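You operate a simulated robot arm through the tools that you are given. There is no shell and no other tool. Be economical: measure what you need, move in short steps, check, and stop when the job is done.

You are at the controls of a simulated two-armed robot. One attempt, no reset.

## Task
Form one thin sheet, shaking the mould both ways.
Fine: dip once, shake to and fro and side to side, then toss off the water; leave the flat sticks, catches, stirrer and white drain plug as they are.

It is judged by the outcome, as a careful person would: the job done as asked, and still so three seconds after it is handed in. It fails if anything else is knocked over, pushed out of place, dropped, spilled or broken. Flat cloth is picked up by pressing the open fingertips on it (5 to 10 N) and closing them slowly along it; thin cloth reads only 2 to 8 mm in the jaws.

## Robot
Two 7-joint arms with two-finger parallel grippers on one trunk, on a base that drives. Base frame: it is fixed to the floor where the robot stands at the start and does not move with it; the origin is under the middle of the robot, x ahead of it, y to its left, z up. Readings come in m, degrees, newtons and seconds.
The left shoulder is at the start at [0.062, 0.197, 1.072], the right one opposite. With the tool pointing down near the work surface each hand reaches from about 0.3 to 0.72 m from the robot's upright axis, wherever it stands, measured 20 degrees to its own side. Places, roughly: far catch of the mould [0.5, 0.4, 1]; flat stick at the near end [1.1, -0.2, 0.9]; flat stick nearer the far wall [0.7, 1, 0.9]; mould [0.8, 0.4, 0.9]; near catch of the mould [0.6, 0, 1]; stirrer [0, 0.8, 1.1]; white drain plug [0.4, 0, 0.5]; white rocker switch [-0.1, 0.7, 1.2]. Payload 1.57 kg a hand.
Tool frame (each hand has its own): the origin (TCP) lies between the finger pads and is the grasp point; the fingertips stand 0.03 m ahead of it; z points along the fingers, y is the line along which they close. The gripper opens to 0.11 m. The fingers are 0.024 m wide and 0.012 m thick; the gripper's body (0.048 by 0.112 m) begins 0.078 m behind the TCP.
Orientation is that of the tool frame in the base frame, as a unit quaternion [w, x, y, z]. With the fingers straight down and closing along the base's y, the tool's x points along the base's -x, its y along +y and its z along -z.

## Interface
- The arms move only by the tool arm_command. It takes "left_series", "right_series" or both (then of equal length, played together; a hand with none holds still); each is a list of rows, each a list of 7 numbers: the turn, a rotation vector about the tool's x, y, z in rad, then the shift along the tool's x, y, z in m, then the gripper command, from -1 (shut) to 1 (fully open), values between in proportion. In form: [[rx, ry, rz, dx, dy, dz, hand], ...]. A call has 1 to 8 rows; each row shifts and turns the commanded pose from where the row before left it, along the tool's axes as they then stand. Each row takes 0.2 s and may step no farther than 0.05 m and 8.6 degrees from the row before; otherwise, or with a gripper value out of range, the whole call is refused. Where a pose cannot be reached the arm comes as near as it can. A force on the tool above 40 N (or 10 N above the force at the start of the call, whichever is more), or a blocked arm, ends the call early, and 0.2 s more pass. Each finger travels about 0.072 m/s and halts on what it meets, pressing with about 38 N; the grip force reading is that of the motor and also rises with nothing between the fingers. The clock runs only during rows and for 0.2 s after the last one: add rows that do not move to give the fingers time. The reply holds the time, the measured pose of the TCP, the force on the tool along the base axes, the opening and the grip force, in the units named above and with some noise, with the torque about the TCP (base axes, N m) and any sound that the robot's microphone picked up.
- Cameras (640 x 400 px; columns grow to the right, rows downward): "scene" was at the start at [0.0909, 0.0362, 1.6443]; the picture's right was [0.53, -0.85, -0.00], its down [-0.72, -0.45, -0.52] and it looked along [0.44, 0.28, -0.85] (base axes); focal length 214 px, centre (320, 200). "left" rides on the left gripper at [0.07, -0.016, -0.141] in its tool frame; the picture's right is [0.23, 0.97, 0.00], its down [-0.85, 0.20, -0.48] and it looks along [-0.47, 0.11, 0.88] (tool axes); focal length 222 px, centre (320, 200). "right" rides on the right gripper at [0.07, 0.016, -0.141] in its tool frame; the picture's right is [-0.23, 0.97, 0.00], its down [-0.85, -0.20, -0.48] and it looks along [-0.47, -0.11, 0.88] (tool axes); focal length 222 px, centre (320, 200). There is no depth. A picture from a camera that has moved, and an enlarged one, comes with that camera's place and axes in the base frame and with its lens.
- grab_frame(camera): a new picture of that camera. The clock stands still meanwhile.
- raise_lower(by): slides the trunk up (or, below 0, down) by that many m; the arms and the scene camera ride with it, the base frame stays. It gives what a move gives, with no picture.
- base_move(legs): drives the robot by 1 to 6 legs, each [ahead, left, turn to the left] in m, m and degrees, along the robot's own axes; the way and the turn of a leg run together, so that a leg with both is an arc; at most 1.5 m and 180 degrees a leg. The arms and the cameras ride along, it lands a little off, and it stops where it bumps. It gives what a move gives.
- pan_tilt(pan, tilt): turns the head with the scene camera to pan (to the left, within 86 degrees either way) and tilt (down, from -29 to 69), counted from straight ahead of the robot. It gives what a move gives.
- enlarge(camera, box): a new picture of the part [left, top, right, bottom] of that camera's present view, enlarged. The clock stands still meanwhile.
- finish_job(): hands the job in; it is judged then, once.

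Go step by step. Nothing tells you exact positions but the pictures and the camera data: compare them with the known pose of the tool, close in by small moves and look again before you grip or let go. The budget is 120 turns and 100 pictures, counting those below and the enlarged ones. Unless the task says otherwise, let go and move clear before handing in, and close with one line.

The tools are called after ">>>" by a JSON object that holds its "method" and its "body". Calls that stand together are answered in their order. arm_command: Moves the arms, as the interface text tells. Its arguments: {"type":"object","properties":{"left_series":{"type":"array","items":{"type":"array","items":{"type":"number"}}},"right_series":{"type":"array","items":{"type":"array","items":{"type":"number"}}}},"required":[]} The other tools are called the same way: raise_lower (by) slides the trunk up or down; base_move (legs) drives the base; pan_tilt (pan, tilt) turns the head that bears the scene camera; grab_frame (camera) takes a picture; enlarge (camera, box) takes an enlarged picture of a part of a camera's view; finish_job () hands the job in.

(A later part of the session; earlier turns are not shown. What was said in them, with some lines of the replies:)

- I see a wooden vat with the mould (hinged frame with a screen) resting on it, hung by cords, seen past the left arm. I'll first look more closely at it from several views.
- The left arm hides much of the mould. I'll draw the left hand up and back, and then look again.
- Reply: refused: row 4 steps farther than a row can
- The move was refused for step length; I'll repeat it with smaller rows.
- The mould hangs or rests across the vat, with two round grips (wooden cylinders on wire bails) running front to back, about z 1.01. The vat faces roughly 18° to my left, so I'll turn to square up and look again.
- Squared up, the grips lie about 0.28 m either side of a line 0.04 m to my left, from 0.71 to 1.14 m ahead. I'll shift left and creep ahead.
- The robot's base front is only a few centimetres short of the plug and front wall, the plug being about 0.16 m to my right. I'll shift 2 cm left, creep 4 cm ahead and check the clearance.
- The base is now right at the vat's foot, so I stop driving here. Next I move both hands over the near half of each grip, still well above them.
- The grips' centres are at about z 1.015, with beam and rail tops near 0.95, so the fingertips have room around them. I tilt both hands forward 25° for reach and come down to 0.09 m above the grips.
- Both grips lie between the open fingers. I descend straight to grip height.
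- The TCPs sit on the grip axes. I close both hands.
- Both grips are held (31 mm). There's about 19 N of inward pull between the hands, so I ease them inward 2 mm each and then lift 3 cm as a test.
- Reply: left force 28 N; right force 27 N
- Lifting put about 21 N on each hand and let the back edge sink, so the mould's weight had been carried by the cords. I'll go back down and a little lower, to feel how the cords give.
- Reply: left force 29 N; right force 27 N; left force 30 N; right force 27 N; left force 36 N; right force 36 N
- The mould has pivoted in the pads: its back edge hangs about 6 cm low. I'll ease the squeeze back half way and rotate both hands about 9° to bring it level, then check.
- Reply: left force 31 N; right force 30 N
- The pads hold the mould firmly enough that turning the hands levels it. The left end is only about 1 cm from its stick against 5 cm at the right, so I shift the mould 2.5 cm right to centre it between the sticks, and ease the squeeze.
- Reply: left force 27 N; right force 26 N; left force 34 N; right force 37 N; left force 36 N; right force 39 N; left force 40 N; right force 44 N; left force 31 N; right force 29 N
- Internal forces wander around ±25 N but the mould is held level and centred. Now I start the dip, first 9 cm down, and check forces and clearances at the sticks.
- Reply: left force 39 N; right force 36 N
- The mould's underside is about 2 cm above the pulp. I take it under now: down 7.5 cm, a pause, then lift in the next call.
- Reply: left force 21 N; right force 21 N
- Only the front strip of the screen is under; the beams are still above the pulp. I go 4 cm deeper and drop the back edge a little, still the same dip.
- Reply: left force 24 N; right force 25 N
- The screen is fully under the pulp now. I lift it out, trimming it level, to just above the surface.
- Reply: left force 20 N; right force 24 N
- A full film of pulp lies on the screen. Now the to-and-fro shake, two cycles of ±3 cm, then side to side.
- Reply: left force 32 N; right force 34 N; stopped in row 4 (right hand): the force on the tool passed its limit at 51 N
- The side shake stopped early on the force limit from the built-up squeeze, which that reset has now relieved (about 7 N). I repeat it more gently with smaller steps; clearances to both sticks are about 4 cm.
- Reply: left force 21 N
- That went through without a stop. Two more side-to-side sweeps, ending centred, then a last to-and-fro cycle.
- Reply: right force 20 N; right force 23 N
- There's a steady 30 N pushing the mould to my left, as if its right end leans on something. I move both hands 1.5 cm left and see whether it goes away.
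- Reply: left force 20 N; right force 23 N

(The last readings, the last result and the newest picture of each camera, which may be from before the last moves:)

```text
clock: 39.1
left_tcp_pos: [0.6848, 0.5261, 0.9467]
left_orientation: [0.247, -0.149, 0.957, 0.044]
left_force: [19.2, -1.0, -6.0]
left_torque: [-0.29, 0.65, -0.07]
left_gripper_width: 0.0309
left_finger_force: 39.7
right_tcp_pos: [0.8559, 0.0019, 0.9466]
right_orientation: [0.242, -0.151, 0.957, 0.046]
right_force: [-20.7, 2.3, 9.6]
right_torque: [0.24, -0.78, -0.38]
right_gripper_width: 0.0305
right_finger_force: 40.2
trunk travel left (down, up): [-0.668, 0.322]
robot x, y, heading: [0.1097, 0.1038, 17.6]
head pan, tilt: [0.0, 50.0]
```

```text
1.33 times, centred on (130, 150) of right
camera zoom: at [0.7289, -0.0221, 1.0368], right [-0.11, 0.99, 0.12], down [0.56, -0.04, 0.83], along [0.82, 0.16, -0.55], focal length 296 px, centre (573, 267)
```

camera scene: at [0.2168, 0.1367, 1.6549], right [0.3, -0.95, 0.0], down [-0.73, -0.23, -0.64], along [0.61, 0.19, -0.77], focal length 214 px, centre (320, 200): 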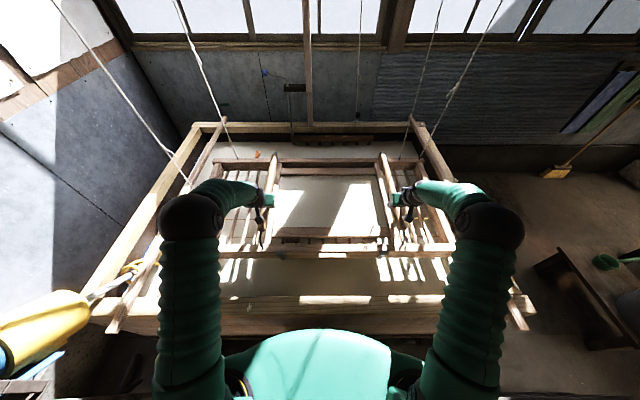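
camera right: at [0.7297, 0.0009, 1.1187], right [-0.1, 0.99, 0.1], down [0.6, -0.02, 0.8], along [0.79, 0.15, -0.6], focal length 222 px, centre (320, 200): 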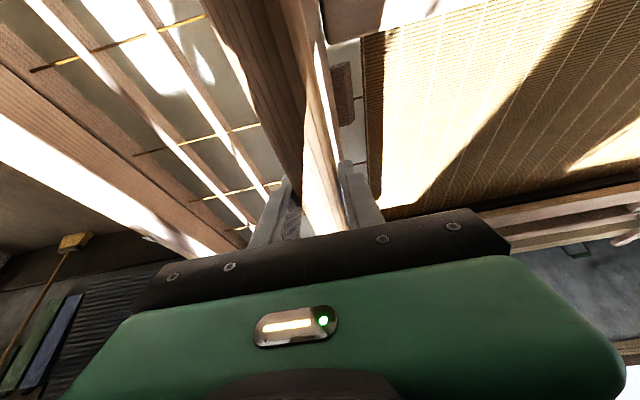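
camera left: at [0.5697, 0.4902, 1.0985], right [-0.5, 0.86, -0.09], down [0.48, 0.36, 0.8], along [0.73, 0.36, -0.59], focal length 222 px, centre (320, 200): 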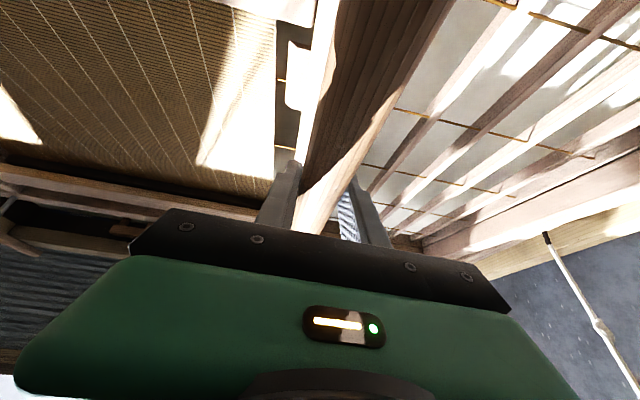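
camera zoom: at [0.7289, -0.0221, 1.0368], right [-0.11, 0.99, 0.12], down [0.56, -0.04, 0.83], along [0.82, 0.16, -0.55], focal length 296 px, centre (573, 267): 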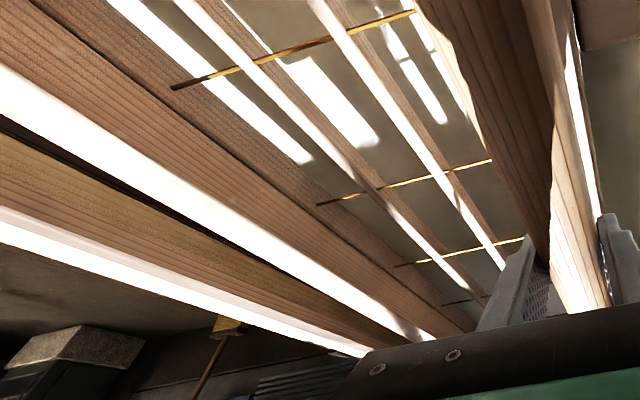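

The contact (with the vat's inner wall) is gone and nothing moved. Now I toss off the excess water: lift 5 cm, tip the back edge down smartly with a forward flick, hold for the runoff.

>>> {"method": "arm_command", "body": {"left_series": [[0, 0, 0, -0.0121, 0, -0.0219, -1], [0, 0, 0, -0.0121, 0, -0.0219, -1], [0, 0.1, 0, -0.01, 0, 0, -1], [0, 0.13, 0, -0.02, 0, 0, -1], [0, 0.1, 0, 0, 0, 0, -1], [0, 0, 0, 0.015, 0, 0, -1], [0, 0, 0, 0, 0, 0, -1]], "right_series": [[0, 0, 0, -0.0121, 0, -0.0219, -1], [0, 0, 0, -0.0121, 0, -0.0219, -1], [0, 0.1, 0, -0.01, 0, 0, -1], [0, 0.13, 0, -0.02, 0, 0, -1], [0, 0.1, 0, 0, 0, 0, -1], [0, 0, 0, 0.015, 0, 0, -1], [0, 0, 0, 0, 0, 0, -1]]}}

>>> {"method": "grab_frame", "body": {"camera": "scene"}}

```text
clock: 40.7
left_tcp_pos: [0.6981, 0.5275, 1.0061]
left_orientation: [0.086, -0.157, 0.984, 0.02]
left_force: [4.6, -5.7, 0.5]
left_torque: [0.28, -1.21, -0.15]
left_gripper_width: 0.0313
left_finger_force: 40.0
right_tcp_pos: [0.87, 0.0052, 1.0059]
right_orientation: [0.082, -0.158, 0.984, 0.022]
right_force: [-3.3, 7.2, 4.2]
right_torque: [0.18, -1.22, -0.52]
right_gripper_width: 0.0309
right_finger_force: 39.8
trunk travel left (down, up): [-0.668, 0.322]
robot x, y, heading: [0.1139, 0.1023, 17.5]
head pan, tilt: [0.0, 50.0]
```

```text
31 pictures are left
camera scene: at [0.2172, 0.1346, 1.6549], right [0.3, -0.95, 0.0], down [-0.73, -0.23, -0.64], along [0.61, 0.19, -0.77], focal length 214 px, centre (320, 200)
```

scene: 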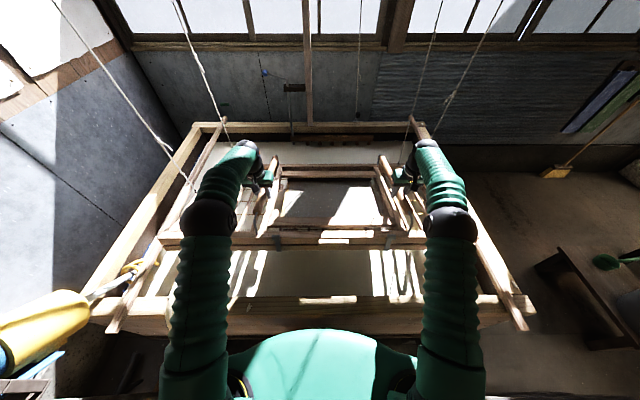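

>>> {"method": "enlarge", "body": {"camera": "scene", "box": [240, 130, 420, 250]}}

>>> {"method": "grab_frame", "body": {"camera": "left"}}

```text
3.33 times, centred on (330, 190) of scene
camera zoom: at [0.2172, 0.1346, 1.6549], right [0.3, -0.95, 0.0], down [-0.73, -0.23, -0.64], along [0.61, 0.19, -0.77], focal length 715 px, centre (287, 233)
```

zoom: 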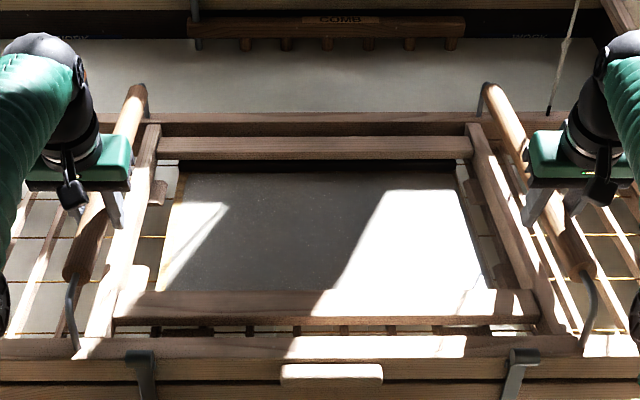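

```text
29 pictures are left
camera left: at [0.6137, 0.4816, 1.133], right [-0.52, 0.86, -0.03], down [0.66, 0.42, 0.62], along [0.55, 0.3, -0.78], focal length 222 px, centre (320, 200)
```

left: 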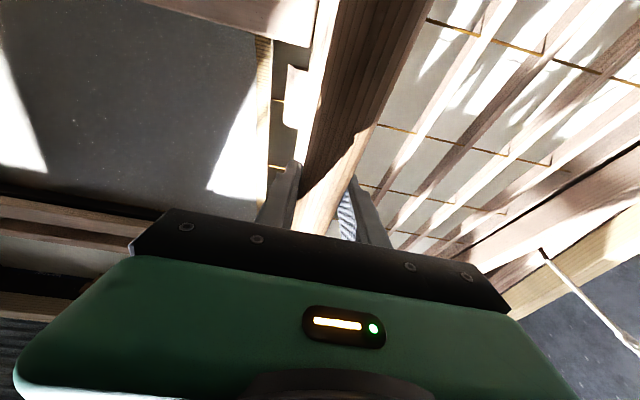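

An even thin grey sheet covers the screen and the water has run off. I bring the mould back level, then check.

>>> {"method": "arm_command", "body": {"left_series": [[0, -0.08, 0, 0, 0, 0, -1], [0, -0.08, 0, 0.004, 0, 0, -1], [0, -0.08, 0, 0.004, 0, 0, -1], [0, -0.09, 0, 0.004, 0, 0, -1], [0, 0, 0, 0, 0.006, 0, -1], [0, 0, 0, 0, 0.006, 0, -1], [0, 0, 0, 0, 0.005, 0, -1], [0, 0, 0, 0, 0, 0, -1]], "right_series": [[0, -0.08, 0, 0, 0, 0, -1], [0, -0.08, 0, 0.004, 0, 0, -1], [0, -0.08, 0, 0.004, 0, 0, -1], [0, -0.09, 0, 0.004, 0, 0, -1], [0, 0, 0, 0, 0.006, 0, -1], [0, 0, 0, 0, 0.006, 0, -1], [0, 0, 0, 0, 0.005, 0, -1], [0, 0, 0, 0, 0, 0, -1]]}}

>>> {"method": "enlarge", "body": {"camera": "scene", "box": [180, 110, 480, 290]}}

```text
clock: 42.5
left_tcp_pos: [0.6817, 0.5395, 1.0034]
left_orientation: [0.246, -0.15, 0.957, 0.044]
left_force: [-2.0, -13.0, 2.1]
left_torque: [-0.1, 0.43, 0.16]
left_gripper_width: 0.0309
left_finger_force: 40.3
right_tcp_pos: [0.8536, 0.0162, 1.002]
right_orientation: [0.243, -0.153, 0.957, 0.048]
right_force: [0.5, 12.6, 4.0]
right_torque: [0.14, 0.05, -0.05]
right_gripper_width: 0.0307
right_finger_force: 40.0
trunk travel left (down, up): [-0.668, 0.322]
robot x, y, heading: [0.1071, 0.1, 17.5]
head pan, tilt: [0.0, 50.0]
```

```text
2.13 times, centred on (330, 200) of scene
camera zoom: at [0.2177, 0.1336, 1.6549], right [0.3, -0.95, 0.0], down [-0.73, -0.23, -0.64], along [0.61, 0.2, -0.77], focal length 458 px, centre (299, 200)
```

zoom: 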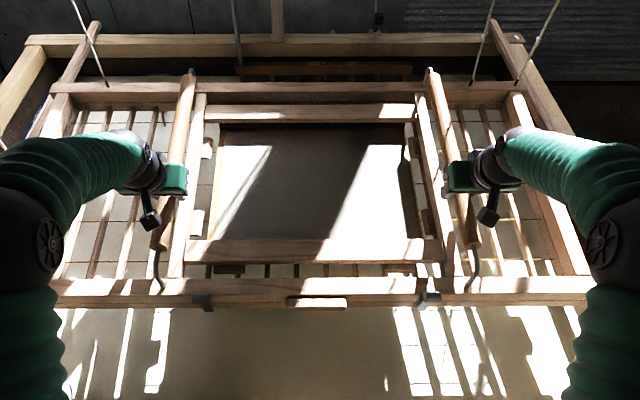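

It sits slightly front-low and 2 cm under its rest height. I trim it level and raise it to the starting height.

>>> {"method": "arm_command", "body": {"left_series": [[0, 0.05, 0, 0, 0.002, 0, -1], [0, 0.05, 0, 0, 0.002, 0, -1], [0, 0, 0, -0.0034, 0, -0.0073, -1], [0, 0, 0, -0.0034, 0, -0.0073, -1], [0, 0, 0, 0, 0, 0, -1], [0, 0, 0, 0, 0, 0, -1]], "right_series": [[0, 0.05, 0, 0, 0.002, 0, -1], [0, 0.05, 0, 0, 0.002, 0, -1], [0, 0, 0, -0.0034, 0, -0.0073, -1], [0, 0, 0, -0.0034, 0, -0.0073, -1], [0, 0, 0, 0, 0, 0, -1], [0, 0, 0, 0, 0, 0, -1]]}}

>>> {"method": "enlarge", "body": {"camera": "scene", "box": [180, 110, 480, 290]}}

```text
clock: 43.9
left_tcp_pos: [0.6799, 0.5439, 1.0193]
left_orientation: [0.197, -0.154, 0.968, 0.037]
left_force: [-9.4, -16.3, -4.8]
left_torque: [0.24, -0.04, 0.15]
left_gripper_width: 0.0308
left_finger_force: 40.4
right_tcp_pos: [0.8527, 0.0219, 1.0179]
right_orientation: [0.196, -0.154, 0.968, 0.039]
right_force: [10.6, 17.0, 7.9]
right_torque: [0.13, -0.03, -0.26]
right_gripper_width: 0.0308
right_finger_force: 39.6
trunk travel left (down, up): [-0.668, 0.322]
robot x, y, heading: [0.1137, 0.1019, 17.9]
head pan, tilt: [0.0, 50.0]
```

```text
2.13 times, centred on (330, 200) of scene
camera zoom: at [0.2176, 0.1345, 1.6548], right [0.3, -0.95, 0.0], down [-0.73, -0.23, -0.64], along [0.61, 0.19, -0.77], focal length 458 px, centre (299, 200)
```

zoom: 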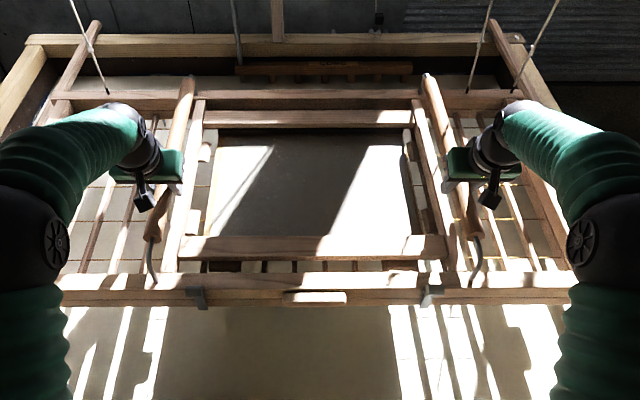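

The mould is back in its starting place and level. I open the hands slowly.

>>> {"method": "arm_command", "body": {"left_series": [[0, 0, 0, 0, 0, 0, -0.42], [0, 0, 0, 0, 0, 0, -0.38], [0, 0, 0, 0, 0, 0, -0.3], [0, 0, 0, 0, 0, 0, 0], [0, 0, 0, 0, 0, 0, 0.5], [0, 0, 0, 0, 0, 0, 1], [0, 0, 0, 0, 0, 0, 1]], "right_series": [[0, 0, 0, 0, 0, 0, -0.42], [0, 0, 0, 0, 0, 0, -0.38], [0, 0, 0, 0, 0, 0, -0.3], [0, 0, 0, 0, 0, 0, 0], [0, 0, 0, 0, 0, 0, 0.5], [0, 0, 0, 0, 0, 0, 1], [0, 0, 0, 0, 0, 0, 1]]}}

>>> {"method": "enlarge", "body": {"camera": "scene", "box": [180, 110, 480, 290]}}

>>> {"method": "grab_frame", "body": {"camera": "left"}}

>>> {"method": "grab_frame", "body": {"camera": "right"}}

```text
clock: 45.5
left_tcp_pos: [0.6816, 0.5432, 1.0195]
left_orientation: [0.197, -0.153, 0.968, 0.038]
left_force: [0.7, 0.1, -0.3]
left_torque: [0.01, -0.02, -0.03]
left_gripper_width: 0.1099
left_finger_force: 0.1
right_tcp_pos: [0.8519, 0.0194, 1.0183]
right_orientation: [0.194, -0.154, 0.968, 0.04]
right_force: [0.3, 0.4, -0.4]
right_torque: [0.0, -0.05, 0.02]
right_gripper_width: 0.1099
right_finger_force: 0.0
trunk travel left (down, up): [-0.668, 0.322]
robot x, y, heading: [0.1112, 0.0999, 17.6]
head pan, tilt: [0.0, 50.0]
```

```text
2.13 times, centred on (330, 200) of scene
camera zoom: at [0.219, 0.1336, 1.6547], right [0.3, -0.95, 0.0], down [-0.73, -0.23, -0.64], along [0.61, 0.2, -0.77], focal length 458 px, centre (299, 200)
```

zoom: 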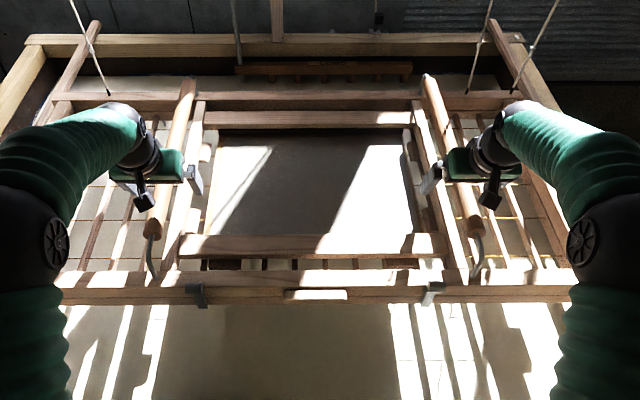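

```text
25 pictures are left
camera left: at [0.5729, 0.4896, 1.1212], right [-0.5, 0.86, -0.08], down [0.51, 0.36, 0.78], along [0.7, 0.35, -0.62], focal length 222 px, centre (320, 200)
```

left: 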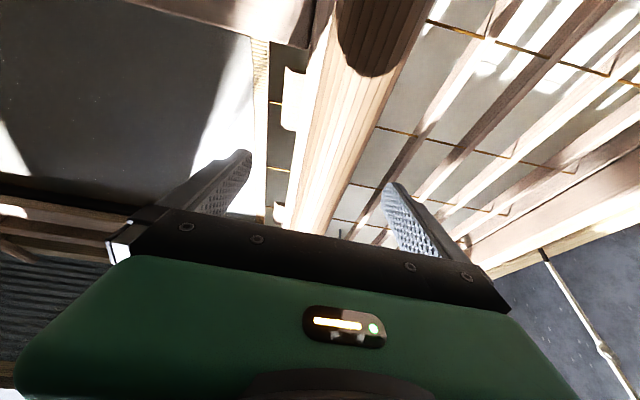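

```text
24 pictures are left
camera right: at [0.7355, -0.0019, 1.1196], right [-0.11, 0.99, 0.1], down [0.64, -0.01, 0.77], along [0.76, 0.15, -0.63], focal length 222 px, centre (320, 200)
```

right: 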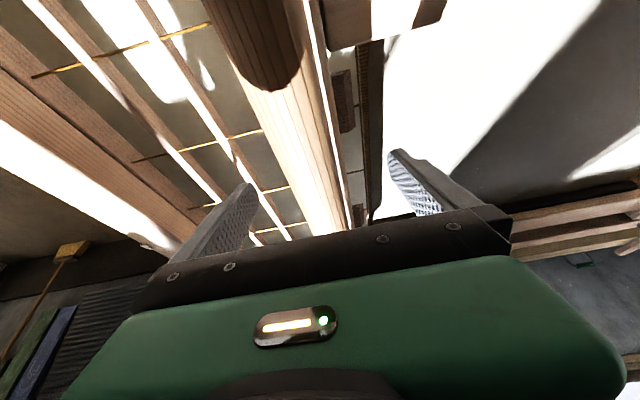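

The mould hangs still where it started, with the sheet on the screen. I back both hands out along their fingers.

>>> {"method": "arm_command", "body": {"left_series": [[0, 0, 0, 0, 0, -0.02, 1], [0, 0, 0, 0, 0, -0.04, 1], [0, 0, 0, 0, 0, -0.04, 1], [0, 0, 0, 0, 0, -0.04, 1], [0, 0, 0, 0, 0, -0.04, 1], [0, 0, 0, 0, 0, -0.04, 1]], "right_series": [[0, 0, 0, 0, 0, -0.02, 1], [0, 0, 0, 0, 0, -0.04, 1], [0, 0, 0, 0, 0, -0.04, 1], [0, 0, 0, 0, 0, -0.04, 1], [0, 0, 0, 0, 0, -0.04, 1], [0, 0, 0, 0, 0, -0.04, 1]]}}

>>> {"method": "grab_frame", "body": {"camera": "scene"}}

>>> {"method": "grab_frame", "body": {"camera": "left"}}

>>> {"method": "grab_frame", "body": {"camera": "right"}}

```text
clock: 46.9
left_tcp_pos: [0.597, 0.511, 1.2222]
left_orientation: [0.199, -0.153, 0.967, 0.038]
left_force: [0.2, 0.2, 0.0]
left_torque: [0.04, -0.04, 0.0]
left_gripper_width: 0.1099
left_finger_force: 0.1
right_tcp_pos: [0.7703, -0.0081, 1.2232]
right_orientation: [0.196, -0.154, 0.968, 0.039]
right_force: [-0.3, 0.1, -0.2]
right_torque: [-0.02, 0.02, 0.01]
right_gripper_width: 0.1101
right_finger_force: 0.0
trunk travel left (down, up): [-0.668, 0.322]
robot x, y, heading: [0.1094, 0.0987, 17.8]
head pan, tilt: [0.0, 50.0]
```

```text
23 pictures are left
camera scene: at [0.2141, 0.1323, 1.655], right [0.3, -0.95, 0.0], down [-0.73, -0.23, -0.64], along [0.61, 0.2, -0.77], focal length 214 px, centre (320, 200)
```

scene: 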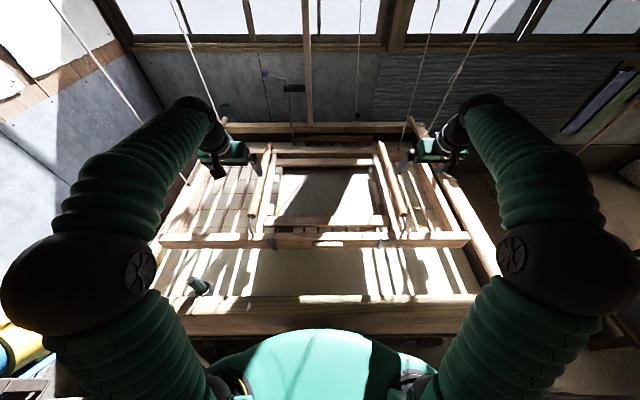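

```text
22 pictures are left
camera left: at [0.488, 0.4561, 1.3235], right [-0.5, 0.86, -0.08], down [0.51, 0.36, 0.78], along [0.7, 0.35, -0.62], focal length 222 px, centre (320, 200)
```

left: 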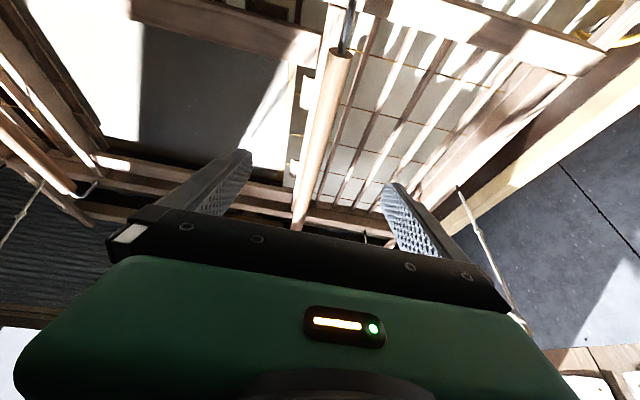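

```text
21 pictures are left
camera right: at [0.6526, -0.0314, 1.3263], right [-0.11, 0.99, 0.1], down [0.64, -0.01, 0.77], along [0.76, 0.15, -0.63], focal length 222 px, centre (320, 200)
```

right: 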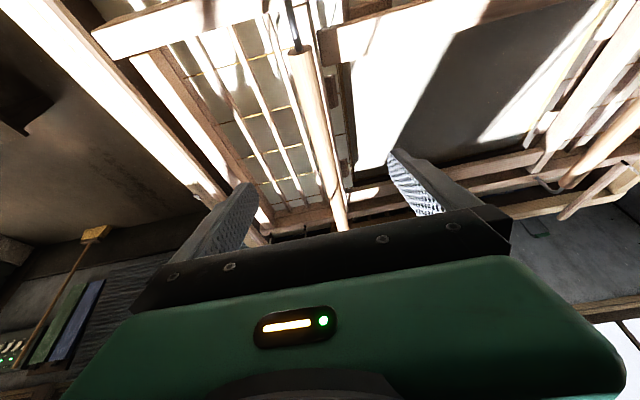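

The hands are clear. The mould hangs as it did at the start, with an even sheet on the screen, and the sticks and catches look unmoved, so I'm handing in.

>>> {"method": "finish_job", "body": {}}

```text
The job is handed in.
```

I formed one thin, even sheet on the screen: one dip, a shake to and fro and side to side, then the water tossed off. The mould is back hanging where it started. During the side shake its right end pressed against the vat's inner wall for a moment. The sticks and catches looked unmoved in the last pictures; I didn't touch the stirrer or drain plug, and I didn't recheck the plug at the end.
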